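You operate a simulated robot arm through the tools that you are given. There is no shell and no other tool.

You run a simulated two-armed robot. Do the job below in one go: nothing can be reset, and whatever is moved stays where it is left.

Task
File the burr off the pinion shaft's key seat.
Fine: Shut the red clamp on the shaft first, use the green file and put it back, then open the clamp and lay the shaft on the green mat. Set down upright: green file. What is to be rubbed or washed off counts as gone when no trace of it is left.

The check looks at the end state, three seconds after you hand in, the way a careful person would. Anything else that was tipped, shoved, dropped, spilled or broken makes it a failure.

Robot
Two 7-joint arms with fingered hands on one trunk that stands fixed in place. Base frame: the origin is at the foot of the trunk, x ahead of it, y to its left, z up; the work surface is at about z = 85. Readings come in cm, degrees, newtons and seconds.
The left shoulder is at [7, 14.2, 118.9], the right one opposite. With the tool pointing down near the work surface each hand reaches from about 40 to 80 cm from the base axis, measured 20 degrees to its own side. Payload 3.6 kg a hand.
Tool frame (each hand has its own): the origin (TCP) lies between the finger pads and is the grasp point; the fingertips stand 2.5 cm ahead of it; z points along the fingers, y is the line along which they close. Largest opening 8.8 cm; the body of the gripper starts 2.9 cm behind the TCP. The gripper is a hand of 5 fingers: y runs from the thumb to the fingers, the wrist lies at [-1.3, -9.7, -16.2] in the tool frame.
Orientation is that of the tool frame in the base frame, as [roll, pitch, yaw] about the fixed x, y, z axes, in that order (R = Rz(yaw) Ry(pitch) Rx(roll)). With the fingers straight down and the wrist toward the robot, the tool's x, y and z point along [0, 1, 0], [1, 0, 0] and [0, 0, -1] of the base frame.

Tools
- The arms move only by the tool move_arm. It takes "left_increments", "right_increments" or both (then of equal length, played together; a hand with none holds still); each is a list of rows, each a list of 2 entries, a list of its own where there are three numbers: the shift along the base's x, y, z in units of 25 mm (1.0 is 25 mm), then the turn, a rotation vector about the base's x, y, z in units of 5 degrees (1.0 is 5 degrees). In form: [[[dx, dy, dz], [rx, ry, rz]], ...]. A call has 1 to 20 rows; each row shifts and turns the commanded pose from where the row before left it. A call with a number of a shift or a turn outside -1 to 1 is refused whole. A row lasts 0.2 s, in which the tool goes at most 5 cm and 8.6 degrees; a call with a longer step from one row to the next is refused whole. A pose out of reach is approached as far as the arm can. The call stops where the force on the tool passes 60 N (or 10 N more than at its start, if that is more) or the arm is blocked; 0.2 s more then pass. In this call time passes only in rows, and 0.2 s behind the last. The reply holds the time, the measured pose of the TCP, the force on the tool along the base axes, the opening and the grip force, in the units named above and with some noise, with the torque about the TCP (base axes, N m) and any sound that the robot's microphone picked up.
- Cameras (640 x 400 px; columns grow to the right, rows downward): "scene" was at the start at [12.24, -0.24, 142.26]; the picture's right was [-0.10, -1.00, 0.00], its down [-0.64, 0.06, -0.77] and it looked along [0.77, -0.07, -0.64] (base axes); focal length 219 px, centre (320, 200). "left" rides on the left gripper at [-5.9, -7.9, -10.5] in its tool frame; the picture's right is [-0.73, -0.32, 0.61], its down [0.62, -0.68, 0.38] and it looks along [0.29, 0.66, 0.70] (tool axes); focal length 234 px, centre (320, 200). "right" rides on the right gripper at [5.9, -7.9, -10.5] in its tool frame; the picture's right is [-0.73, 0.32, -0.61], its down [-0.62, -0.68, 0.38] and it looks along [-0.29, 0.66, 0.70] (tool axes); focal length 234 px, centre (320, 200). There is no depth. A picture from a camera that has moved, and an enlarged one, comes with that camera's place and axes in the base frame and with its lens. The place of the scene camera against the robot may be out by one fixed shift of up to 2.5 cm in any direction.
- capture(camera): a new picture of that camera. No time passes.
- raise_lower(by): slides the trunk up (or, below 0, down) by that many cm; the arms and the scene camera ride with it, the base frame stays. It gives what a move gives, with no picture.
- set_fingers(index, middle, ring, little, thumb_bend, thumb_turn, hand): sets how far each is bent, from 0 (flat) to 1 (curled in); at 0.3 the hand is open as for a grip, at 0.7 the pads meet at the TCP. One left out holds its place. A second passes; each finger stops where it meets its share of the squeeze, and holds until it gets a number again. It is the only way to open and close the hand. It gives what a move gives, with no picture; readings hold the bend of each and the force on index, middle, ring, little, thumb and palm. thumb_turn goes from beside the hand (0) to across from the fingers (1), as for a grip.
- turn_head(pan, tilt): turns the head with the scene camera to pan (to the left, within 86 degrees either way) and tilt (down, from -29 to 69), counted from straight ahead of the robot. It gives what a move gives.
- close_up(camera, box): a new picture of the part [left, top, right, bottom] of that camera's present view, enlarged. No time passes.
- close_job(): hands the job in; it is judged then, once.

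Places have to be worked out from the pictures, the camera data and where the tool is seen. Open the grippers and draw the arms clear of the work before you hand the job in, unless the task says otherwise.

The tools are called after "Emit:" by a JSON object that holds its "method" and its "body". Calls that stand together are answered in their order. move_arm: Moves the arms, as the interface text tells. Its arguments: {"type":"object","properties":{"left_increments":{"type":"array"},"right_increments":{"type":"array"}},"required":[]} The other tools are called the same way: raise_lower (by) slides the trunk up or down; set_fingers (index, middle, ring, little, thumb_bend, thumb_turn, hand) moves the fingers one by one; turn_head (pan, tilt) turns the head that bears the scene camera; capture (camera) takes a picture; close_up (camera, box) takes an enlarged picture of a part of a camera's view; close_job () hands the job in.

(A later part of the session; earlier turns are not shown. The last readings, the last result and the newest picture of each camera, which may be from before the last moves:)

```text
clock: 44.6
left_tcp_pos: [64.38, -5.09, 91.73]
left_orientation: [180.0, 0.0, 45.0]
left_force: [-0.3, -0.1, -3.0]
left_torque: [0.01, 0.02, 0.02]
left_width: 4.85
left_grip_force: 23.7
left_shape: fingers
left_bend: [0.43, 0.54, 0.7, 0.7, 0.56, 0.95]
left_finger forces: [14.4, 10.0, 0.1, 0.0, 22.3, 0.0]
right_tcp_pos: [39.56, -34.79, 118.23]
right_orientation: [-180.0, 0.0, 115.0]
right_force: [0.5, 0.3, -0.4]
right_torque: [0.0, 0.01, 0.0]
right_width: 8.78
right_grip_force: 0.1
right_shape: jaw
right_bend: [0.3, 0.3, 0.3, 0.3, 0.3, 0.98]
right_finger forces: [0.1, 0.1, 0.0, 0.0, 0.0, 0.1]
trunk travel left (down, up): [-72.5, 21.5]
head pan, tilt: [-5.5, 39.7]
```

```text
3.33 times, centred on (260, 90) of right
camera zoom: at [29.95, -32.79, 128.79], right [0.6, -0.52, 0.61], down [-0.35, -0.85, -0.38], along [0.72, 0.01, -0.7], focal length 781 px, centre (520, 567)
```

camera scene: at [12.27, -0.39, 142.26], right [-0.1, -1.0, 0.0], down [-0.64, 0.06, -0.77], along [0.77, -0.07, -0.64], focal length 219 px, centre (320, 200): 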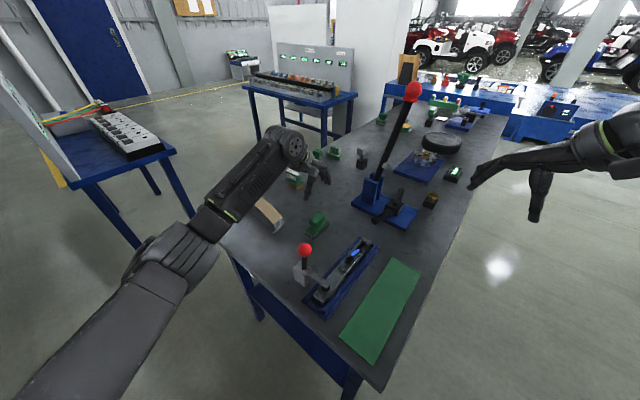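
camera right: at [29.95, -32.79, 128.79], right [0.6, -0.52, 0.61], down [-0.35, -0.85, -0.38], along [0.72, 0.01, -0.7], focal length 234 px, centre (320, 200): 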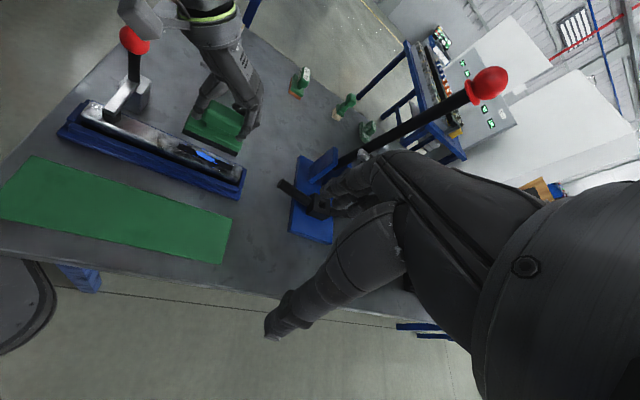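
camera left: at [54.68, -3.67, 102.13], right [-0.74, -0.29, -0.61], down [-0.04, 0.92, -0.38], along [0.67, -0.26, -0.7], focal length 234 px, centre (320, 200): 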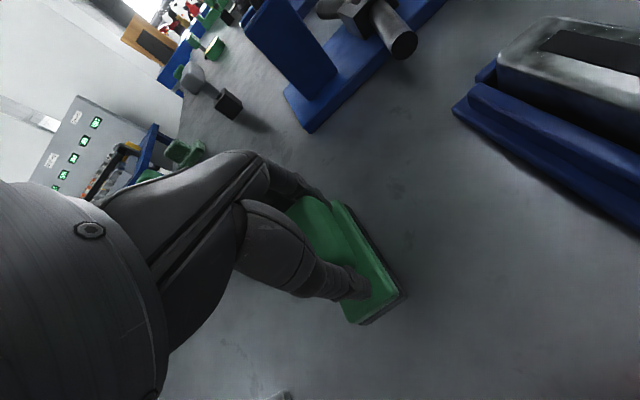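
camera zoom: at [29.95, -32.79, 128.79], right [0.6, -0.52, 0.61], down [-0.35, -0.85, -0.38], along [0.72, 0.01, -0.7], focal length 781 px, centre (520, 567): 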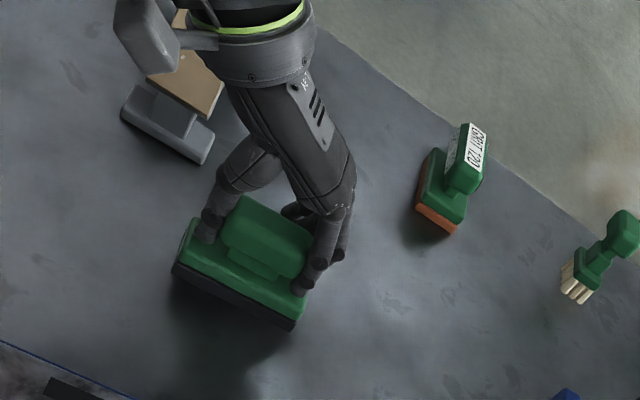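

About 0.7 cm to go; I lower slowly until the table carries the file.

Emit:
{"method": "move_arm", "body": {"left_increments": [[[-0.03, 0, -0.1], [0, 0, 0]], [[0, 0, -0.1], [0, 0, 0]], [[0, 0, -0.08], [0, 0, 0]]]}}

Emit:
{"method": "close_up", "body": {"camera": "right", "box": [190, 30, 330, 150]}}

```text
clock: 45.4
left_tcp_pos: [64.23, -5.21, 90.95]
left_orientation: [180.0, 0.0, 45.1]
left_force: [0.0, -0.2, -1.6]
left_torque: [-0.01, 0.02, 0.03]
left_width: 4.85
left_grip_force: 23.0
left_shape: fingers
left_bend: [0.43, 0.54, 0.7, 0.7, 0.56, 0.95]
left_finger forces: [14.5, 10.0, 0.0, 0.0, 22.3, 0.1]
right_tcp_pos: [39.65, -34.75, 118.27]
right_orientation: [-179.9, -0.1, 115.0]
right_force: [0.0, -0.1, -0.2]
right_torque: [-0.04, -0.04, 0.02]
right_width: 8.81
right_grip_force: 0.2
right_shape: jaw
right_bend: [0.3, 0.3, 0.3, 0.3, 0.3, 0.98]
right_finger forces: [0.1, 0.1, 0.1, 0.1, 0.1, 0.1]
trunk travel left (down, up): [-72.5, 21.5]
head pan, tilt: [-5.5, 39.7]
```

```text
3.33 times, centred on (260, 90) of right
camera zoom: at [29.94, -32.78, 128.79], right [0.6, -0.52, 0.61], down [-0.35, -0.85, -0.38], along [0.72, 0.01, -0.7], focal length 781 px, centre (520, 567)
```

zoom: 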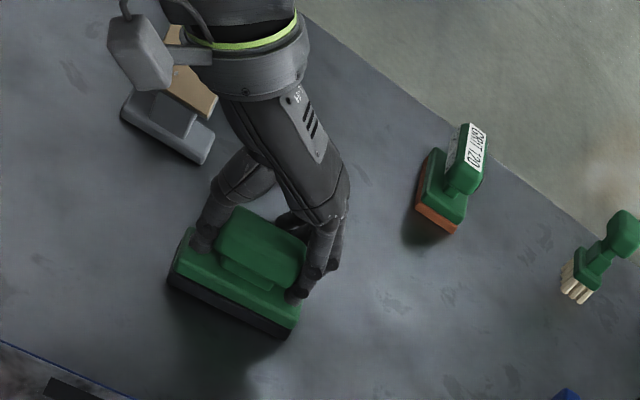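

The picture now matches the file's original place, with almost no contact force yet. I go down another 2–3 mm to seat it.

Emit:
{"method": "move_arm", "body": {"left_increments": [[[0, 0, -0.06], [0, 0, 0]], [[0, 0, -0.05], [0, 0, 0]]]}}

```text
clock: 46.0
left_tcp_pos: [64.29, -5.15, 90.74]
left_orientation: [-180.0, 0.0, 45.2]
left_force: [-0.1, 0.4, -0.3]
left_torque: [-0.03, -0.08, 0.03]
left_width: 4.82
left_grip_force: 23.7
left_shape: fingers
left_bend: [0.43, 0.54, 0.7, 0.7, 0.56, 0.95]
left_finger forces: [14.8, 10.6, 0.0, 0.1, 22.5, 0.0]
right_tcp_pos: [39.56, -34.69, 118.46]
right_orientation: [180.0, 0.0, 115.0]
right_force: [-0.6, -0.1, -0.2]
right_torque: [0.0, 0.01, -0.04]
right_width: 8.8
right_grip_force: 0.0
right_shape: jaw
right_bend: [0.3, 0.3, 0.3, 0.3, 0.3, 0.98]
right_finger forces: [0.0, 0.0, 0.0, 0.0, 0.2, 0.0]
trunk travel left (down, up): [-72.5, 21.5]
head pan, tilt: [-5.5, 39.7]
```

Contact is just beginning; one more millimetre, then I release.

Emit:
{"method": "move_arm", "body": {"left_increments": [[[0, 0, -0.05], [0, 0, 0]]]}}

Emit:
{"method": "set_fingers", "body": {"hand": "left", "index": 0.3, "middle": 0.3, "ring": 0.3, "little": 0.3, "thumb_bend": 0.3}}

Emit:
{"method": "capture", "body": {"camera": "left"}}

Emit:
{"method": "close_up", "body": {"camera": "right", "box": [190, 30, 330, 150]}}

```text
clock: 46.4
left_tcp_pos: [64.15, -4.98, 90.58]
left_orientation: [179.9, 0.0, 45.0]
left_force: [1.4, 0.4, 3.3]
left_torque: [-0.21, -0.22, 0.07]
left_width: 4.84
left_grip_force: 25.3
left_shape: fingers
left_bend: [0.43, 0.54, 0.7, 0.7, 0.56, 0.95]
left_finger forces: [15.0, 12.9, 0.0, 0.1, 22.7, 0.0]
right_tcp_pos: [39.46, -34.78, 118.34]
right_orientation: [180.0, 0.1, 115.0]
right_force: [-0.3, 0.2, -0.5]
right_torque: [0.01, -0.01, 0.0]
right_width: 8.77
right_grip_force: 0.0
right_shape: jaw
right_bend: [0.3, 0.3, 0.3, 0.3, 0.3, 0.98]
right_finger forces: [0.1, 0.1, 0.1, 0.1, 0.0, 0.0]
trunk travel left (down, up): [-72.5, 21.5]
head pan, tilt: [-5.5, 39.7]
```

```text
clock: 47.4
left_tcp_pos: [64.16, -5.13, 90.55]
left_orientation: [179.9, 0.0, 45.0]
left_force: [-0.9, -0.3, 0.1]
left_torque: [-0.04, 0.01, 0.01]
left_width: 8.43
left_grip_force: 0.1
left_shape: fingers
left_bend: [0.3, 0.3, 0.3, 0.3, 0.3, 0.97]
left_finger forces: [0.1, 0.0, 0.0, 0.0, 0.0, 0.0]
right_tcp_pos: [39.49, -34.88, 118.33]
right_orientation: [180.0, 0.0, 115.0]
right_force: [-0.1, -0.3, -0.5]
right_torque: [-0.01, -0.02, -0.02]
right_width: 8.81
right_grip_force: 0.0
right_shape: jaw
right_bend: [0.3, 0.3, 0.3, 0.3, 0.3, 0.98]
right_finger forces: [0.0, 0.0, 0.0, 0.0, 0.0, 0.0]
trunk travel left (down, up): [-72.5, 21.5]
head pan, tilt: [-5.5, 39.7]
```

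```text
taken
camera left: at [54.56, -3.79, 100.99], right [-0.74, -0.29, -0.61], down [-0.04, 0.92, -0.38], along [0.67, -0.26, -0.7], focal length 234 px, centre (320, 200)
```

left: 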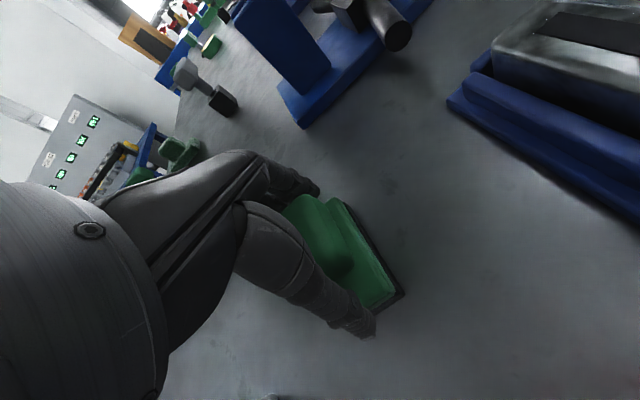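

```text
3.33 times, centred on (260, 90) of right
camera zoom: at [29.91, -32.78, 128.8], right [0.6, -0.52, 0.61], down [-0.35, -0.85, -0.38], along [0.72, 0.01, -0.7], focal length 781 px, centre (520, 567)
```

zoom: 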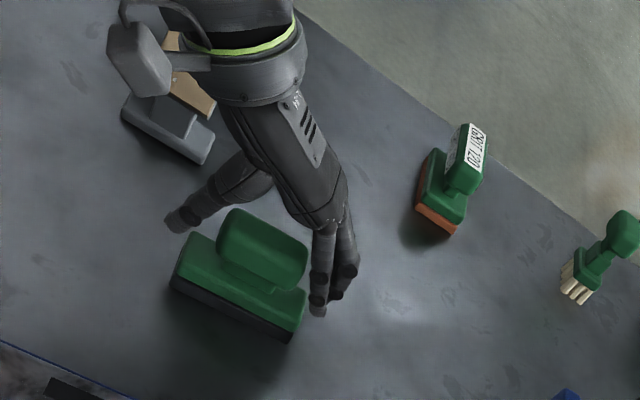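

The file stands upright on its old spot. I lift the left hand straight up and bring it over the shut clamp's knob, which I place at about (45.2, −0.8, 100).

Emit:
{"method": "move_arm", "body": {"left_increments": [[[0, 0, 0.5], [0, 0, 0]], [[0, 0, 0.9], [0, 0, 0]], [[0, 0, 0.9], [0, 0, 0]], [[0, 0, 0.9], [0, 0, 0]], [[0, 0, 0.9], [0, 0, 0]], [[0, 0, 0.9], [0, 0, 0]], [[0, 0, 0.9], [0, 0, 0]], [[0, 0, 0.9], [0, 0, 0]], [[0, 0, 0.9], [0, 0, 0]], [[0, 0, 0.9], [0, 0, 0]], [[-0.857, 0.179, 0], [0, 0, 0]], [[-0.857, 0.179, 0], [0, 0, 0]], [[-0.857, 0.179, 0], [0, 0, 0]], [[-0.857, 0.179, 0], [0, 0, 0]], [[-0.857, 0.179, 0], [0, 0, 0]], [[-0.857, 0.179, 0], [0, 0, 0]], [[-0.857, 0.179, 0], [0, 0, 0]], [[-0.857, 0.179, 0], [0, 0, 0]], [[-0.857, 0.179, 0], [0, 0, 0]]]}}

Emit:
{"method": "capture", "body": {"camera": "left"}}

Emit:
{"method": "capture", "body": {"camera": "scene"}}

Emit:
{"method": "close_up", "body": {"camera": "right", "box": [50, 0, 330, 180]}}

```text
clock: 51.4
left_tcp_pos: [44.67, -1.02, 112.16]
left_orientation: [180.0, 0.0, 44.9]
left_force: [0.4, -0.1, 0.0]
left_torque: [-0.01, -0.01, 0.01]
left_width: 8.44
left_grip_force: 0.0
left_shape: fingers
left_bend: [0.3, 0.3, 0.3, 0.3, 0.3, 0.97]
left_finger forces: [0.1, 0.0, 0.1, 0.0, 0.1, 0.0]
right_tcp_pos: [39.51, -34.75, 118.34]
right_orientation: [-180.0, 0.0, 115.0]
right_force: [-0.3, -0.6, 0.5]
right_torque: [-0.02, 0.03, -0.02]
right_width: 8.77
right_grip_force: 0.1
right_shape: jaw
right_bend: [0.3, 0.3, 0.3, 0.3, 0.3, 0.98]
right_finger forces: [0.0, 0.0, 0.0, 0.0, 0.1, 0.1]
trunk travel left (down, up): [-72.5, 21.5]
head pan, tilt: [-5.5, 39.7]
```

```text
taken
camera left: at [35.03, 0.36, 122.63], right [-0.74, -0.29, -0.61], down [-0.04, 0.92, -0.38], along [0.67, -0.26, -0.7], focal length 234 px, centre (320, 200)
```

left: 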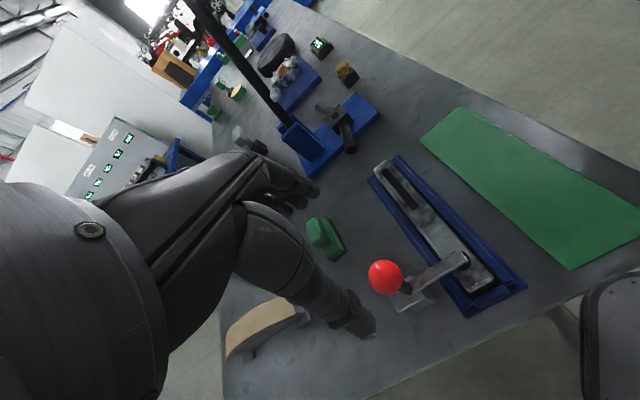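

```text
taken
camera scene: at [12.17, -0.22, 142.27], right [-0.1, -1.0, 0.0], down [-0.64, 0.06, -0.77], along [0.77, -0.07, -0.64], focal length 219 px, centre (320, 200)
```

scene: 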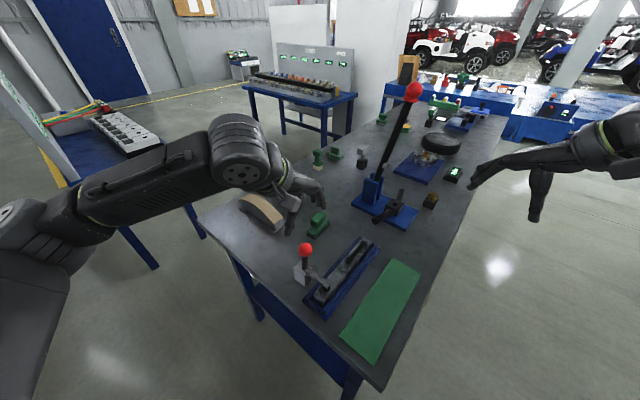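

```text
2.22 times, centred on (190, 90) of right
camera zoom: at [29.84, -32.75, 128.83], right [0.6, -0.52, 0.61], down [-0.35, -0.85, -0.38], along [0.72, 0.01, -0.7], focal length 520 px, centre (609, 444)
```

zoom: 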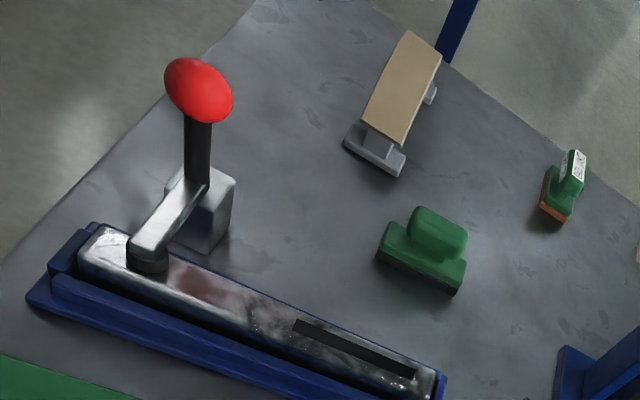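

Knob confirmed near (45.2, −0.6, 100). I descend around it and grip.

Emit:
{"method": "move_arm", "body": {"left_increments": [[[0.04, 0.02, -0.9], [0, 0, 0]], [[0.04, 0.02, -0.9], [0, 0, 0]], [[0, 0, -0.9], [0, 0, 0]], [[0, 0, -0.9], [0, 0, 0]], [[0, 0, -0.7], [0, 0, 0]], [[0, 0, -0.5], [0, 0, 0]]]}}

Emit:
{"method": "capture", "body": {"camera": "left"}}

Emit:
{"method": "close_up", "body": {"camera": "right", "box": [50, 0, 250, 140]}}

```text
clock: 52.8
left_tcp_pos: [45.02, -0.95, 100.11]
left_orientation: [179.9, -0.1, 45.0]
left_force: [-0.3, 0.6, -0.5]
left_torque: [-0.04, 0.03, -0.01]
left_width: 8.46
left_grip_force: 0.0
left_shape: fingers
left_bend: [0.3, 0.3, 0.3, 0.3, 0.3, 0.97]
left_finger forces: [0.1, 0.1, 0.0, 0.0, 0.1, 0.1]
right_tcp_pos: [39.61, -34.87, 118.36]
right_orientation: [180.0, 0.0, 115.0]
right_force: [1.1, 1.1, 0.2]
right_torque: [-0.01, 0.0, 0.02]
right_width: 8.77
right_grip_force: 0.0
right_shape: jaw
right_bend: [0.3, 0.3, 0.3, 0.3, 0.3, 0.98]
right_finger forces: [0.1, 0.0, 0.0, 0.0, 0.1, 0.1]
trunk travel left (down, up): [-72.5, 21.5]
head pan, tilt: [-5.5, 39.7]
```

```text
taken
camera left: at [35.46, 0.49, 110.56], right [-0.74, -0.29, -0.61], down [-0.04, 0.92, -0.38], along [0.67, -0.26, -0.7], focal length 234 px, centre (320, 200)
```

left: 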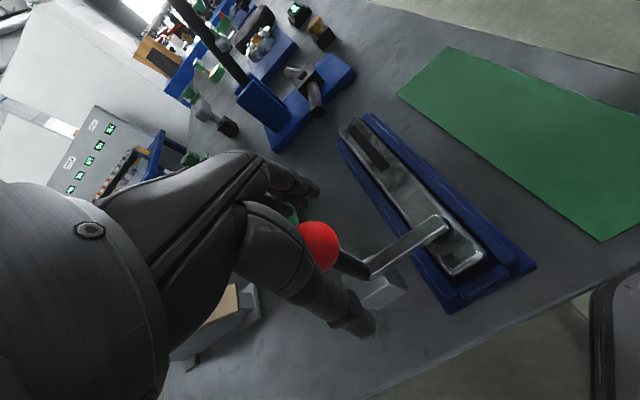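

```text
2.86 times, centred on (150, 70) of right
camera zoom: at [29.92, -32.77, 128.8], right [0.6, -0.52, 0.61], down [-0.35, -0.85, -0.38], along [0.72, 0.01, -0.7], focal length 669 px, centre (806, 571)
```

zoom: 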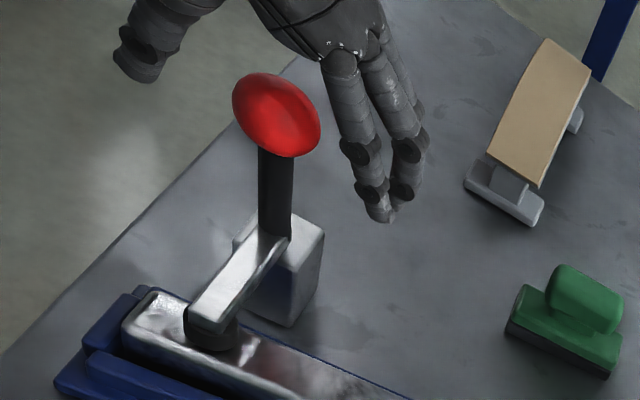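

The ball sits at the index finger; for pulling away from the shaft I want the index hooked behind it, so I shift the hand 0.9 cm toward the shaft side, then close.

Emit:
{"method": "move_arm", "body": {"left_increments": [[[-0.14, -0.14, 0], [0, 0, 0]], [[-0.14, -0.14, 0], [0, 0, 0]]]}}

Emit:
{"method": "set_fingers", "body": {"hand": "left", "index": 0.7, "middle": 0.7, "ring": 0.7, "little": 0.7, "thumb_bend": 0.7}}

Emit:
{"method": "capture", "body": {"camera": "left"}}

Emit:
{"method": "close_up", "body": {"camera": "right", "box": [50, 0, 250, 140]}}

```text
clock: 53.4
left_tcp_pos: [44.43, -1.69, 99.99]
left_orientation: [-179.9, 0.0, 45.1]
left_force: [1.1, 0.2, -0.4]
left_torque: [-0.01, 0.0, 0.03]
left_width: 8.45
left_grip_force: 0.0
left_shape: fingers
left_bend: [0.3, 0.3, 0.3, 0.3, 0.3, 0.97]
left_finger forces: [0.1, 0.0, 0.1, 0.0, 0.0, 0.1]
right_tcp_pos: [39.56, -34.81, 118.32]
right_orientation: [179.9, 0.0, 114.9]
right_force: [-1.3, 0.2, -0.3]
right_torque: [0.0, 0.0, -0.03]
right_width: 8.74
right_grip_force: 0.0
right_shape: jaw
right_bend: [0.3, 0.3, 0.3, 0.3, 0.3, 0.98]
right_finger forces: [0.1, 0.1, 0.1, 0.0, 0.0, 0.0]
trunk travel left (down, up): [-72.5, 21.5]
head pan, tilt: [-5.5, 39.7]
```

```text
clock: 54.4
left_tcp_pos: [44.59, -1.73, 100.06]
left_orientation: [-179.9, 0.0, 45.0]
left_force: [4.0, -3.5, -3.1]
left_torque: [-0.11, -0.02, -0.09]
left_width: 0.04
left_grip_force: 3.2
left_shape: fingers
left_bend: [0.7, 0.66, 0.65, 0.7, 0.7, 0.97]
left_finger forces: [0.0, 2.8, 3.8, 0.0, 0.3, 0.1]
right_tcp_pos: [39.81, -34.9, 118.14]
right_orientation: [-179.9, 0.0, 115.0]
right_force: [0.1, 0.2, 0.1]
right_torque: [0.01, 0.03, 0.02]
right_width: 8.79
right_grip_force: 0.0
right_shape: jaw
right_bend: [0.3, 0.3, 0.3, 0.3, 0.3, 0.98]
right_finger forces: [0.1, 0.0, 0.0, 0.0, 0.0, 0.0]
trunk travel left (down, up): [-72.5, 21.5]
head pan, tilt: [-5.5, 39.7]
```

```text
taken
camera left: at [34.94, -0.38, 110.46], right [-0.74, -0.28, -0.61], down [-0.04, 0.92, -0.38], along [0.67, -0.26, -0.7], focal length 234 px, centre (320, 200)
```

left: 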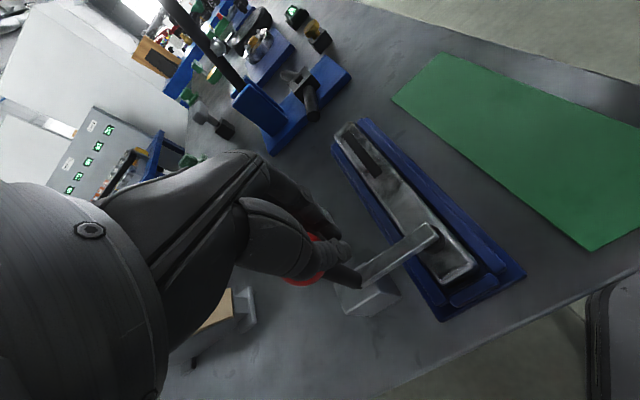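

```text
2.86 times, centred on (150, 70) of right
camera zoom: at [30.06, -32.91, 128.73], right [0.6, -0.52, 0.61], down [-0.35, -0.85, -0.38], along [0.72, 0.02, -0.7], focal length 669 px, centre (806, 571)
```

zoom: 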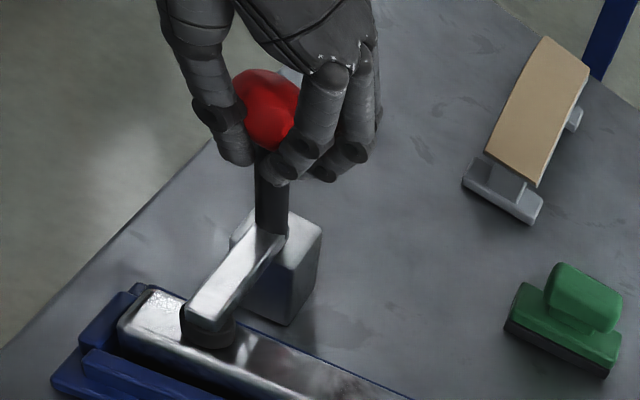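

Thumb and index are closed in front of the ball as a hook on the shaft side. I pull it back along the arc, first half.

Emit:
{"method": "move_arm", "body": {"left_increments": [[[0.192, 0.192, 0.028], [0, 0, 0]], [[0.192, 0.192, 0.028], [0, 0, 0]], [[0.193, 0.193, -0.02], [0, 0, 0]], [[0.193, 0.193, -0.02], [0, 0, 0]], [[0.188, 0.188, -0.066], [0, 0, 0]], [[0.188, 0.188, -0.066], [0, 0, 0]]]}}

Emit:
{"method": "capture", "body": {"camera": "left"}}

Emit:
{"method": "close_up", "body": {"camera": "right", "box": [50, 0, 250, 140]}}

```text
clock: 55.8
left_tcp_pos: [47.42, 0.97, 99.83]
left_orientation: [-179.8, 0.0, 45.0]
left_force: [0.1, -9.1, -9.7]
left_torque: [-0.22, 0.2, -0.14]
left_width: 0.0
left_grip_force: 6.0
left_shape: fingers
left_bend: [0.7, 0.66, 0.64, 0.7, 0.7, 0.97]
left_finger forces: [0.1, 6.0, 6.0, 0.5, 0.1, 0.1]
right_tcp_pos: [39.72, -35.01, 118.2]
right_orientation: [-179.9, -0.1, 115.0]
right_force: [0.1, -0.7, -0.2]
right_torque: [0.02, -0.01, 0.01]
right_width: 8.81
right_grip_force: 0.0
right_shape: jaw
right_bend: [0.3, 0.3, 0.3, 0.3, 0.3, 0.98]
right_finger forces: [0.0, 0.1, 0.0, 0.0, 0.0, 0.0]
trunk travel left (down, up): [-72.5, 21.5]
head pan, tilt: [-5.5, 39.7]
```

```text
taken
camera left: at [37.78, 2.35, 110.23], right [-0.74, -0.28, -0.61], down [-0.04, 0.92, -0.38], along [0.67, -0.26, -0.7], focal length 234 px, centre (320, 200)
```

left: 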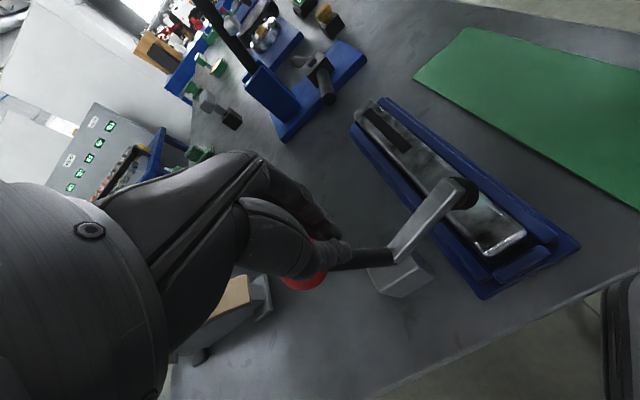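

```text
2.86 times, centred on (150, 70) of right
camera zoom: at [30.04, -32.97, 128.71], right [0.6, -0.52, 0.61], down [-0.35, -0.85, -0.38], along [0.72, 0.02, -0.7], focal length 669 px, centre (806, 571)
```

zoom: 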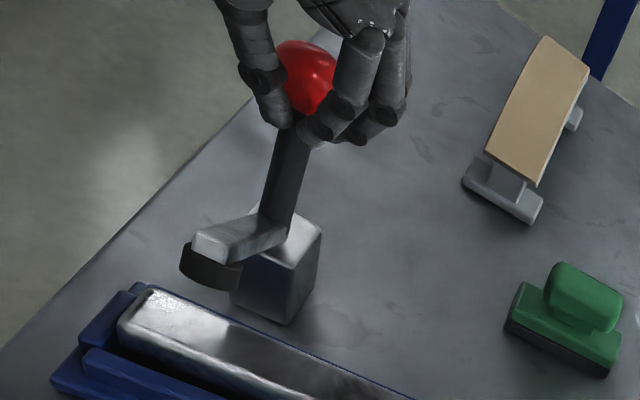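

The clamp opens with the hand. I continue along the arc to its original open angle.

Emit:
{"method": "move_arm", "body": {"left_increments": [[[0.176, 0.176, -0.11], [0, 0, 0]], [[0.176, 0.176, -0.11], [0, 0, 0]], [[0.16, 0.16, -0.154], [0, 0, 0]], [[0.16, 0.16, -0.154], [0, 0, 0]], [[0.14, 0.14, -0.19], [0, 0, 0]], [[0.14, 0.14, -0.19], [0, 0, 0]]]}}

Emit:
{"method": "capture", "body": {"camera": "left"}}

Emit:
{"method": "close_up", "body": {"camera": "right", "box": [50, 0, 250, 140]}}

```text
clock: 57.2
left_tcp_pos: [49.85, 3.32, 97.62]
left_orientation: [-179.9, 0.0, 45.1]
left_force: [-1.7, -11.9, -6.3]
left_torque: [-0.29, 0.29, -0.25]
left_width: 0.0
left_grip_force: 9.7
left_shape: fingers
left_bend: [0.7, 0.66, 0.62, 0.7, 0.69, 0.97]
left_finger forces: [0.0, 8.6, 6.3, 0.1, 4.5, 0.0]
right_tcp_pos: [39.7, -35.1, 118.12]
right_orientation: [180.0, -0.3, 115.0]
right_force: [-0.2, -1.1, -1.0]
right_torque: [0.05, 0.02, -0.02]
right_width: 8.76
right_grip_force: 0.1
right_shape: jaw
right_bend: [0.3, 0.3, 0.3, 0.3, 0.3, 0.98]
right_finger forces: [0.1, 0.1, 0.0, 0.0, 0.0, 0.0]
trunk travel left (down, up): [-72.5, 21.5]
head pan, tilt: [-5.5, 39.7]
```

```text
taken
camera left: at [40.15, 4.72, 107.97], right [-0.74, -0.28, -0.61], down [-0.04, 0.92, -0.38], along [0.67, -0.26, -0.7], focal length 234 px, centre (320, 200)
```

left: 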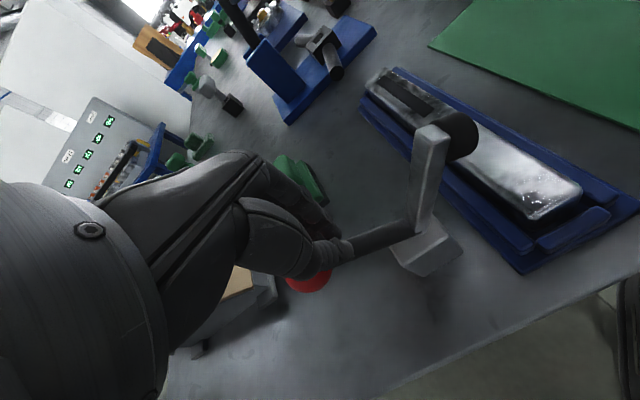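

```text
2.86 times, centred on (150, 70) of right
camera zoom: at [29.98, -33.03, 128.71], right [0.6, -0.52, 0.61], down [-0.35, -0.85, -0.39], along [0.72, 0.02, -0.7], focal length 669 px, centre (806, 571)
```

zoom: 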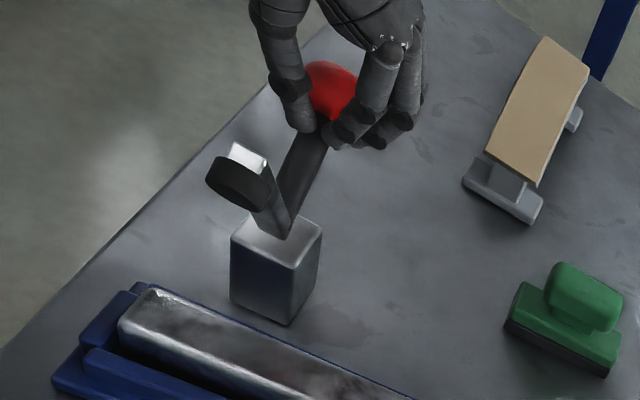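

Nearly open; I complete the last 20° gently, stopping if the lever meets its stop.

Emit:
{"method": "move_arm", "body": {"left_increments": [[[0.115, 0.115, -0.2], [0, 0, 0]], [[0.115, 0.115, -0.2], [0, 0, 0]], [[0.085, 0.085, -0.2], [0, 0, 0]]]}}

Emit:
{"method": "capture", "body": {"camera": "left"}}

Emit:
{"method": "close_up", "body": {"camera": "right", "box": [50, 0, 250, 140]}}

```text
clock: 58.0
left_tcp_pos: [50.16, 3.9, 96.59]
left_orientation: [179.5, -0.3, 44.9]
left_force: [-5.7, -16.1, 32.2]
left_torque: [-0.35, 0.32, -0.39]
left_width: 0.05
left_grip_force: 22.5
left_shape: fingers
left_bend: [0.69, 0.64, 0.61, 0.7, 0.72, 0.95]
left_finger forces: [3.5, 9.6, 6.9, 0.1, 25.4, 0.1]
right_tcp_pos: [39.08, -35.17, 118.41]
right_orientation: [179.6, -0.1, 115.0]
right_force: [0.2, 0.4, 0.3]
right_torque: [-0.04, 0.02, 0.02]
right_width: 8.79
right_grip_force: 0.0
right_shape: jaw
right_bend: [0.3, 0.3, 0.3, 0.3, 0.3, 0.98]
right_finger forces: [0.0, 0.0, 0.0, 0.0, 0.0, 0.0]
trunk travel left (down, up): [-72.5, 21.5]
head pan, tilt: [-5.5, 39.7]
```

```text
taken
camera left: at [40.43, 5.32, 106.91], right [-0.74, -0.28, -0.61], down [-0.04, 0.92, -0.39], along [0.68, -0.26, -0.69], focal length 234 px, centre (320, 200)
```

left: 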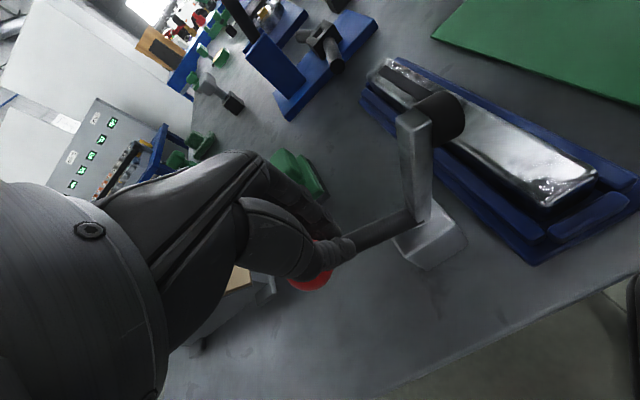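

```text
2.86 times, centred on (150, 70) of right
camera zoom: at [29.33, -33.16, 128.91], right [0.6, -0.52, 0.61], down [-0.35, -0.85, -0.39], along [0.72, 0.02, -0.69], focal length 669 px, centre (806, 571)
```

zoom: 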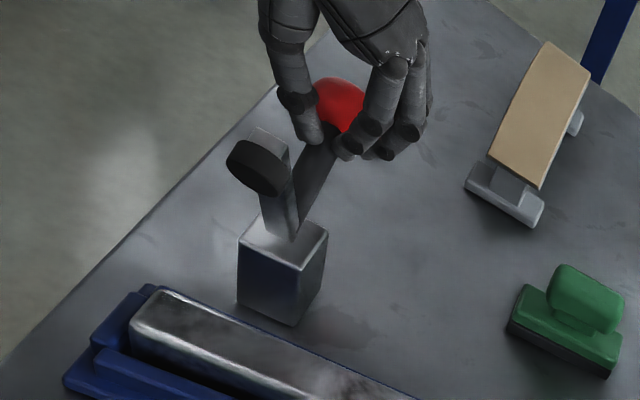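

The upward push-back of 32 N shows the lever is at its open stop. I ease off the pressure and open the hand.

Emit:
{"method": "move_arm", "body": {"left_increments": [[[0, 0, 0.15], [0, 0, 0]], [[0, 0, 0.1], [0, 0, 0]]]}}

Emit:
{"method": "set_fingers", "body": {"hand": "left", "index": 0.3, "middle": 0.3, "ring": 0.3, "little": 0.3, "thumb_bend": 0.3}}

Emit:
{"method": "capture", "body": {"camera": "left"}}

Emit:
{"method": "close_up", "body": {"camera": "right", "box": [50, 0, 250, 140]}}

```text
clock: 58.6
left_tcp_pos: [50.25, 3.98, 96.64]
left_orientation: [-179.9, -0.1, 44.8]
left_force: [-7.3, -19.5, 12.3]
left_torque: [-0.39, 0.3, -0.4]
left_width: 0.09
left_grip_force: 15.6
left_shape: fingers
left_bend: [0.69, 0.64, 0.61, 0.7, 0.71, 0.95]
left_finger forces: [1.9, 10.7, 5.8, 0.1, 12.9, 0.0]
right_tcp_pos: [39.3, -35.34, 118.34]
right_orientation: [179.8, -0.2, 115.0]
right_force: [-0.9, -0.2, -0.2]
right_torque: [-0.02, -0.01, -0.02]
right_width: 8.76
right_grip_force: 0.0
right_shape: jaw
right_bend: [0.3, 0.3, 0.3, 0.3, 0.3, 0.98]
right_finger forces: [0.1, 0.0, 0.0, 0.1, 0.0, 0.1]
trunk travel left (down, up): [-72.5, 21.5]
head pan, tilt: [-5.5, 39.7]
```

```text
clock: 59.6
left_tcp_pos: [50.53, 4.36, 96.68]
left_orientation: [180.0, 0.0, 45.0]
left_force: [-0.9, -0.5, 0.3]
left_torque: [-0.02, -0.01, 0.03]
left_width: 8.41
left_grip_force: 0.1
left_shape: fingers
left_bend: [0.3, 0.3, 0.3, 0.3, 0.3, 0.97]
left_finger forces: [0.0, 0.0, 0.0, 0.0, 0.1, 0.0]
right_tcp_pos: [39.53, -34.71, 118.28]
right_orientation: [180.0, 0.0, 115.0]
right_force: [0.1, -0.3, 0.3]
right_torque: [0.01, -0.03, -0.01]
right_width: 8.8
right_grip_force: 0.1
right_shape: jaw
right_bend: [0.3, 0.3, 0.3, 0.3, 0.3, 0.98]
right_finger forces: [0.0, 0.1, 0.0, 0.0, 0.0, 0.1]
trunk travel left (down, up): [-72.5, 21.5]
head pan, tilt: [-5.5, 39.7]
```

```text
taken
camera left: at [40.89, 5.75, 107.03], right [-0.74, -0.29, -0.61], down [-0.04, 0.92, -0.38], along [0.67, -0.26, -0.7], focal length 234 px, centre (320, 200)
```

left: 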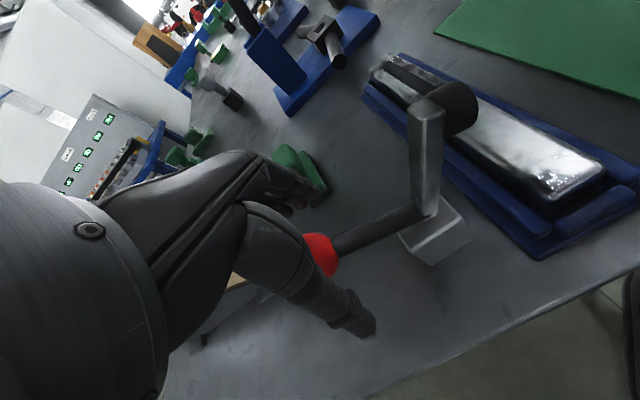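

```text
2.86 times, centred on (150, 70) of right
camera zoom: at [29.93, -32.76, 128.79], right [0.6, -0.52, 0.61], down [-0.35, -0.85, -0.38], along [0.72, 0.02, -0.7], focal length 669 px, centre (806, 571)
```

zoom: 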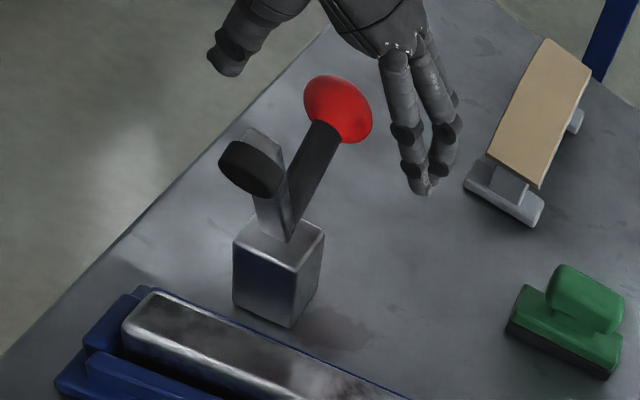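

The clamp is open to within about 4° of its first pose. To be sure, I re-centre on the ball, grip lightly and coax it to the full stop.

Emit:
{"method": "move_arm", "body": {"left_increments": [[[0.09, 0.1, -0.28], [0, 0, 0]], [[0.09, 0.1, -0.28], [0, 0, 0]]]}}

Emit:
{"method": "set_fingers", "body": {"hand": "left", "index": 0.7, "middle": 0.7, "ring": 0.7, "little": 0.7, "thumb_bend": 0.7}}

Emit:
{"method": "move_arm", "body": {"left_increments": [[[0.03, 0.03, -0.1], [0, 0, 0]], [[0.03, 0.03, -0.1], [0, 0, 0]], [[0.03, 0.03, -0.1], [0, 0, 0]]]}}

```text
clock: 60.2
left_tcp_pos: [50.87, 4.79, 95.17]
left_orientation: [180.0, 0.1, 45.1]
left_force: [-0.9, -0.2, -0.2]
left_torque: [0.03, 0.02, 0.0]
left_width: 8.45
left_grip_force: 0.1
left_shape: fingers
left_bend: [0.3, 0.3, 0.3, 0.3, 0.3, 0.97]
left_finger forces: [0.0, 0.1, 0.0, 0.0, 0.0, 0.0]
right_tcp_pos: [39.59, -34.79, 118.37]
right_orientation: [179.9, 0.1, 115.0]
right_force: [0.7, -1.3, -0.4]
right_torque: [-0.01, 0.04, 0.01]
right_width: 8.79
right_grip_force: 0.0
right_shape: jaw
right_bend: [0.3, 0.3, 0.3, 0.3, 0.3, 0.98]
right_finger forces: [0.0, 0.0, 0.0, 0.0, 0.0, 0.0]
trunk travel left (down, up): [-72.5, 21.5]
head pan, tilt: [-5.5, 39.7]
```

```text
clock: 61.2
left_tcp_pos: [50.91, 4.93, 95.14]
left_orientation: [179.9, -0.1, 45.1]
left_force: [-0.9, -0.3, -2.3]
left_torque: [-0.03, -0.03, -0.05]
left_width: 0.83
left_grip_force: 4.4
left_shape: fingers
left_bend: [0.67, 0.67, 0.69, 0.7, 0.65, 0.97]
left_finger forces: [2.3, 2.1, 0.1, 0.0, 4.7, 0.1]
right_tcp_pos: [39.62, -34.8, 118.34]
right_orientation: [180.0, 0.0, 115.0]
right_force: [-0.6, -1.0, -0.4]
right_torque: [0.01, 0.01, 0.02]
right_width: 8.79
right_grip_force: 0.0
right_shape: jaw
right_bend: [0.3, 0.3, 0.3, 0.3, 0.3, 0.98]
right_finger forces: [0.0, 0.0, 0.0, 0.0, 0.0, 0.1]
trunk travel left (down, up): [-72.5, 21.5]
head pan, tilt: [-5.5, 39.7]
```

```text
clock: 62.0
left_tcp_pos: [50.97, 4.98, 94.56]
left_orientation: [179.9, -0.1, 45.0]
left_force: [-5.1, -2.4, 4.0]
left_torque: [0.01, 0.03, 0.01]
left_width: 0.61
left_grip_force: 3.8
left_shape: fingers
left_bend: [0.68, 0.7, 0.7, 0.7, 0.67, 0.96]
left_finger forces: [2.9, 0.0, 0.0, 0.0, 5.0, 0.0]
right_tcp_pos: [39.31, -34.86, 118.23]
right_orientation: [179.9, 0.0, 115.0]
right_force: [-0.7, 0.1, 0.2]
right_torque: [-0.01, -0.01, 0.0]
right_width: 8.77
right_grip_force: 0.0
right_shape: jaw
right_bend: [0.3, 0.3, 0.3, 0.3, 0.3, 0.98]
right_finger forces: [0.0, 0.1, 0.0, 0.1, 0.0, 0.0]
trunk travel left (down, up): [-72.5, 21.5]
head pan, tilt: [-5.5, 39.7]
```

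The grip slides a bit with only small force, so the lever is resting at its end. I open the fingers and look.

Emit:
{"method": "set_fingers", "body": {"hand": "left", "index": 0.3, "middle": 0.3, "ring": 0.3, "little": 0.3, "thumb_bend": 0.3}}

Emit:
{"method": "move_arm", "body": {"left_increments": [[[0, 0, 0.5], [0, 0, 0]], [[0, 0, 0.8], [0, 0, 0]], [[0, 0, 0.9], [0, 0, 0]], [[0, 0, 0.9], [0, 0, 0]], [[0, 0, 0.9], [0, 0, 0]], [[0, 0, 0.9], [0, 0, 0]], [[0, 0, 0.9], [0, 0, 0]]]}}

Emit:
{"method": "capture", "body": {"camera": "left"}}

Emit:
{"method": "close_up", "body": {"camera": "right", "box": [50, 0, 250, 140]}}

Emit:
{"method": "close_up", "body": {"camera": "scene", "box": [270, 230, 330, 290]}}

```text
clock: 63.0
left_tcp_pos: [51.12, 5.16, 94.5]
left_orientation: [180.0, 0.0, 45.1]
left_force: [-0.3, 0.0, 0.2]
left_torque: [0.0, -0.03, 0.03]
left_width: 8.43
left_grip_force: 0.1
left_shape: fingers
left_bend: [0.3, 0.3, 0.3, 0.3, 0.3, 0.97]
left_finger forces: [0.1, 0.0, 0.1, 0.0, 0.1, 0.0]
right_tcp_pos: [39.55, -34.89, 118.33]
right_orientation: [-180.0, 0.0, 115.0]
right_force: [0.7, 0.2, 0.1]
right_torque: [0.02, 0.03, 0.03]
right_width: 8.76
right_grip_force: 0.0
right_shape: jaw
right_bend: [0.3, 0.3, 0.3, 0.3, 0.3, 0.98]
right_finger forces: [0.0, 0.1, 0.0, 0.1, 0.0, 0.0]
trunk travel left (down, up): [-72.5, 21.5]
head pan, tilt: [-5.5, 39.7]
```

```text
clock: 64.6
left_tcp_pos: [51.08, 4.96, 108.97]
left_orientation: [180.0, 0.0, 44.9]
left_force: [-1.0, -0.4, -0.2]
left_torque: [0.01, -0.01, 0.0]
left_width: 8.43
left_grip_force: 0.1
left_shape: fingers
left_bend: [0.3, 0.3, 0.3, 0.3, 0.3, 0.97]
left_finger forces: [0.0, 0.1, 0.0, 0.1, 0.0, 0.0]
right_tcp_pos: [39.55, -34.77, 118.31]
right_orientation: [-180.0, 0.0, 115.0]
right_force: [0.2, 0.1, 0.2]
right_torque: [0.0, 0.0, 0.02]
right_width: 8.77
right_grip_force: 0.1
right_shape: jaw
right_bend: [0.3, 0.3, 0.3, 0.3, 0.3, 0.98]
right_finger forces: [0.0, 0.0, 0.1, 0.1, 0.0, 0.1]
trunk travel left (down, up): [-72.5, 21.5]
head pan, tilt: [-5.5, 39.7]
```

```text
taken
camera left: at [41.45, 6.35, 119.38], right [-0.74, -0.29, -0.61], down [-0.04, 0.92, -0.38], along [0.67, -0.26, -0.7], focal length 234 px, centre (320, 200)
```

left: 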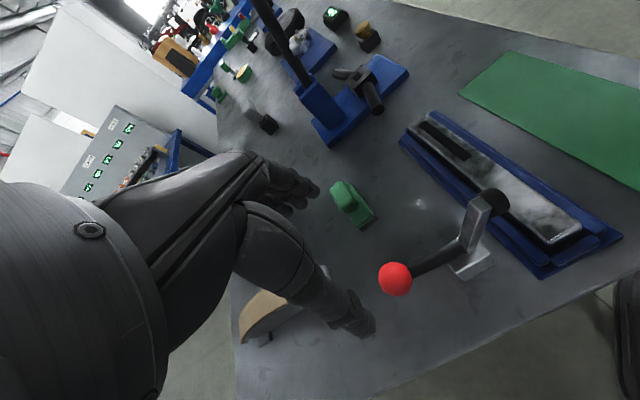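

```text
2.86 times, centred on (150, 70) of right
camera zoom: at [29.88, -32.8, 128.8], right [0.6, -0.52, 0.61], down [-0.35, -0.85, -0.38], along [0.72, 0.01, -0.7], focal length 669 px, centre (806, 571)
```

zoom: 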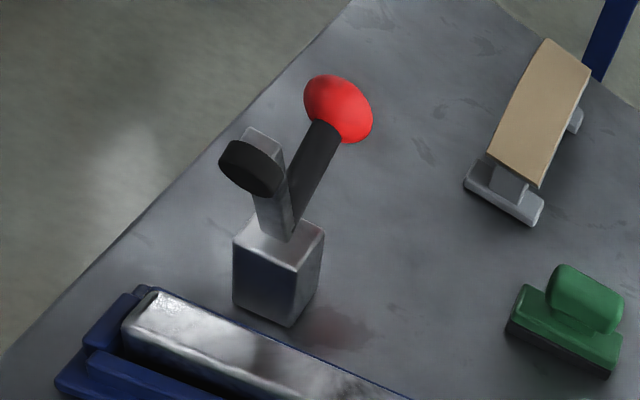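

```text
6.67 times, centred on (300, 260) of scene
camera zoom: at [12.21, -0.28, 142.26], right [-0.1, -1.0, 0.0], down [-0.64, 0.06, -0.77], along [0.77, -0.07, -0.64], focal length 1460 px, centre (453, -200)
```

zoom: 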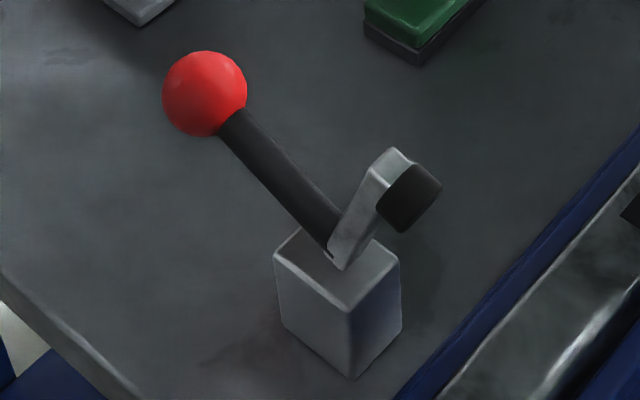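

The clamp looks exactly as at the start — fully open — and the file stands in place. I draw the left hand away to the left and bring the right hand (yaw +45°) above the bar's middle for a closer look.

Emit:
{"method": "move_arm", "body": {"left_increments": [[[0, 0.3, 0.9], [0, 0, 0]], [[-0.4, 0.9, 0.6], [0, 0, 0]], [[-0.4, 0.9, 0.3], [0, 0, 0]], [[-0.4, 0.9, 0], [0, 0, 0]], [[-0.4, 0.9, 0], [0, 0, 0]], [[-0.4, 0.9, 0], [0, 0, 0]], [[-0.4, 0.9, 0], [0, 0, 0]], [[-0.4, 0.9, 0], [0, 0, 0]], [[0, 0.9, 0], [0, 0, 0]]]}}

Emit:
{"method": "move_arm", "body": {"right_increments": [[[0.278, 0.865, -0.4], [0, 0, 0.364]], [[0.278, 0.865, -0.4], [0, 0, 0.364]], [[0.278, 0.865, -0.4], [0, 0, 0.364]], [[0.278, 0.865, -0.4], [0, 0, 0.364]], [[0.278, 0.865, -0.4], [0, 0, 0.364]], [[0.278, 0.865, -0.4], [0, 0, 0.364]], [[0.278, 0.865, -0.4], [0, 0, 0.364]], [[0.278, 0.865, -0.4], [0, 0, 0.364]], [[0.278, 0.865, -0.4], [0, 0, 0.364]], [[0.278, 0.865, -0.4], [0, 0, 0.364]], [[0.278, 0.865, -0.4], [0, 0, 0.364]]]}}

Emit:
{"method": "capture", "body": {"camera": "right"}}

Emit:
{"method": "capture", "body": {"camera": "scene"}}

Emit:
{"method": "capture", "body": {"camera": "left"}}

```text
clock: 66.6
left_tcp_pos: [44.04, 23.87, 113.53]
left_orientation: [180.0, 0.0, 45.1]
left_force: [-0.3, 0.3, 0.5]
left_torque: [0.01, -0.01, 0.06]
left_width: 8.45
left_grip_force: 0.1
left_shape: fingers
left_bend: [0.3, 0.3, 0.3, 0.3, 0.3, 0.97]
left_finger forces: [0.1, 0.1, 0.0, 0.0, 0.0, 0.1]
right_tcp_pos: [39.44, -34.85, 118.19]
right_orientation: [-180.0, -0.1, 114.9]
right_force: [-0.1, -0.7, -1.3]
right_torque: [-0.01, 0.01, 0.01]
right_width: 8.8
right_grip_force: 0.1
right_shape: jaw
right_bend: [0.3, 0.3, 0.3, 0.3, 0.3, 0.98]
right_finger forces: [0.0, 0.0, 0.0, 0.0, 0.0, 0.1]
trunk travel left (down, up): [-72.5, 21.5]
head pan, tilt: [-5.5, 39.7]
```

```text
clock: 69.0
left_tcp_pos: [44.17, 23.84, 113.57]
left_orientation: [179.9, 0.1, 45.0]
left_force: [0.2, 1.0, 0.5]
left_torque: [-0.01, 0.02, -0.02]
left_width: 8.43
left_grip_force: 0.0
left_shape: fingers
left_bend: [0.3, 0.3, 0.3, 0.3, 0.3, 0.97]
left_finger forces: [0.0, 0.1, 0.0, 0.0, 0.0, 0.0]
right_tcp_pos: [47.24, -10.73, 107.21]
right_orientation: [-179.8, -0.1, 135.0]
right_force: [-0.2, 0.3, -0.1]
right_torque: [0.01, 0.0, 0.01]
right_width: 8.81
right_grip_force: 0.1
right_shape: jaw
right_bend: [0.3, 0.3, 0.3, 0.3, 0.3, 0.98]
right_finger forces: [0.1, 0.0, 0.1, 0.0, 0.0, 0.0]
trunk travel left (down, up): [-72.5, 21.5]
head pan, tilt: [-5.5, 39.7]
```

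```text
taken
camera right: at [37.56, -12.24, 117.63], right [0.74, -0.28, 0.61], down [-0.04, -0.92, -0.38], along [0.67, 0.26, -0.7], focal length 234 px, centre (320, 200)
```

right: 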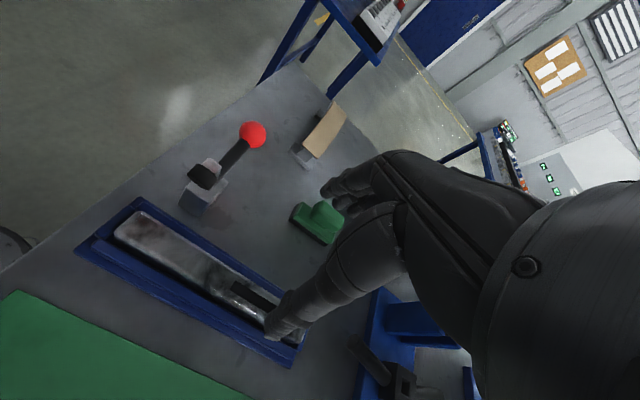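

```text
taken
camera scene: at [12.31, -0.16, 142.26], right [-0.1, -1.0, 0.0], down [-0.64, 0.06, -0.77], along [0.77, -0.07, -0.64], focal length 219 px, centre (320, 200)
```

scene: 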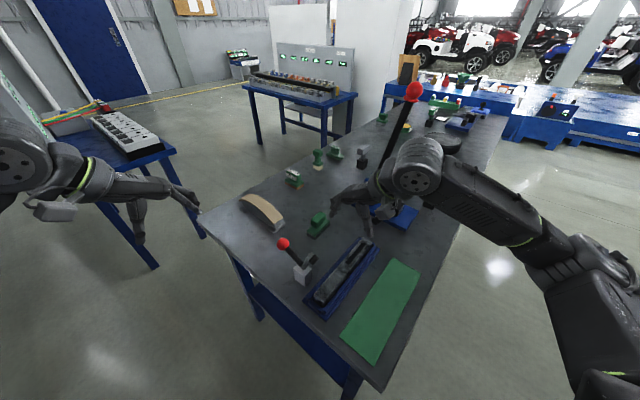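

```text
taken
camera left: at [34.53, 25.22, 123.91], right [-0.74, -0.29, -0.61], down [-0.04, 0.92, -0.38], along [0.67, -0.26, -0.7], focal length 234 px, centre (320, 200)
```

left: 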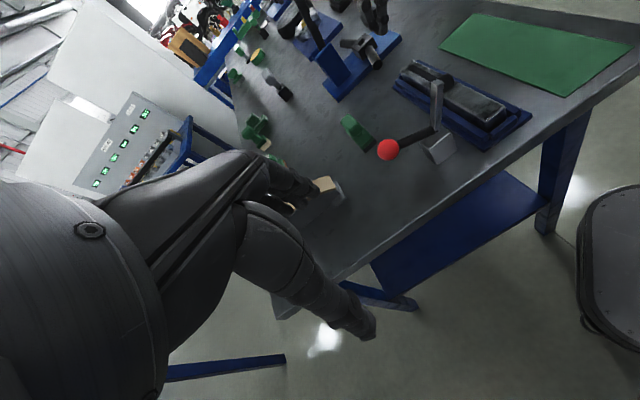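

I zoom in on the bar and its cradle to measure rail height and gaps.

Emit:
{"method": "close_up", "body": {"camera": "right", "box": [70, 180, 310, 370]}}

Emit:
{"method": "close_up", "body": {"camera": "scene", "box": [295, 230, 385, 325]}}

Emit:
{"method": "close_up", "body": {"camera": "left", "box": [380, 40, 550, 170]}}

```text
2.11 times, centred on (190, 275) of right
camera zoom: at [37.56, -12.24, 117.63], right [0.74, -0.28, 0.61], down [-0.04, -0.92, -0.38], along [0.67, 0.26, -0.7], focal length 493 px, centre (594, 42)
```

zoom: 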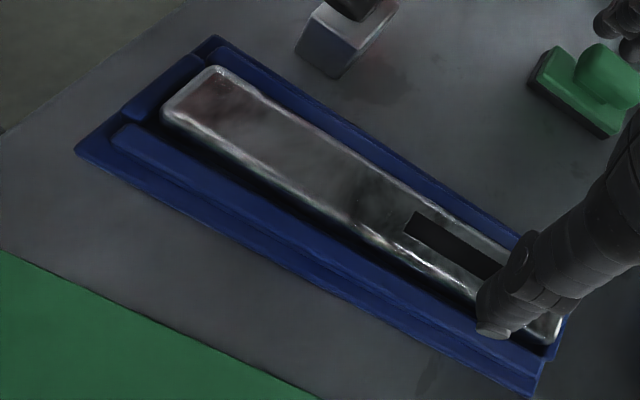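

```text
4.21 times, centred on (340, 278) of scene
camera zoom: at [12.31, -0.16, 142.26], right [-0.1, -1.0, 0.0], down [-0.64, 0.06, -0.77], along [0.77, -0.07, -0.64], focal length 922 px, centre (236, -126)
```

zoom: 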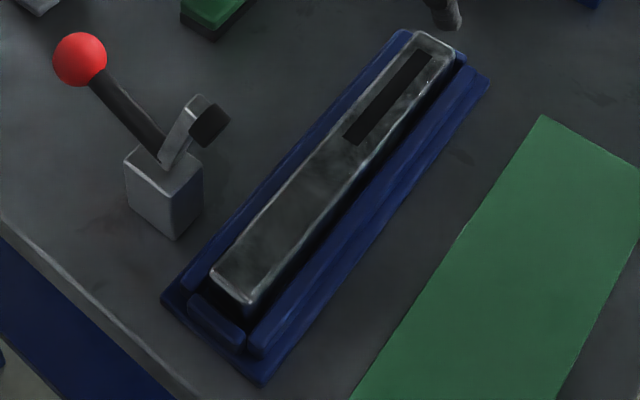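

```text
3.08 times, centred on (465, 105) of left
camera zoom: at [34.53, 25.22, 123.91], right [-0.74, -0.29, -0.61], down [-0.04, 0.92, -0.38], along [0.67, -0.26, -0.7], focal length 720 px, centre (-126, 492)
```

zoom: 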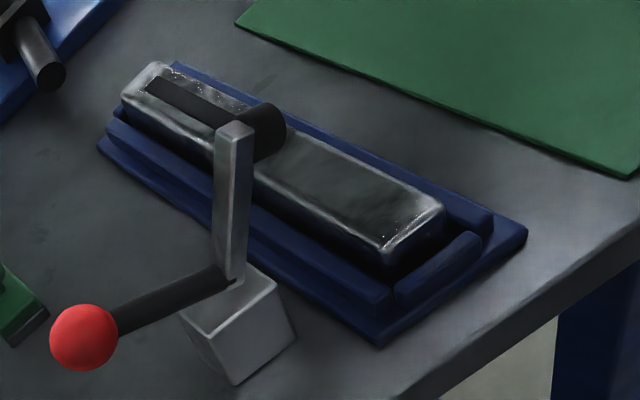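

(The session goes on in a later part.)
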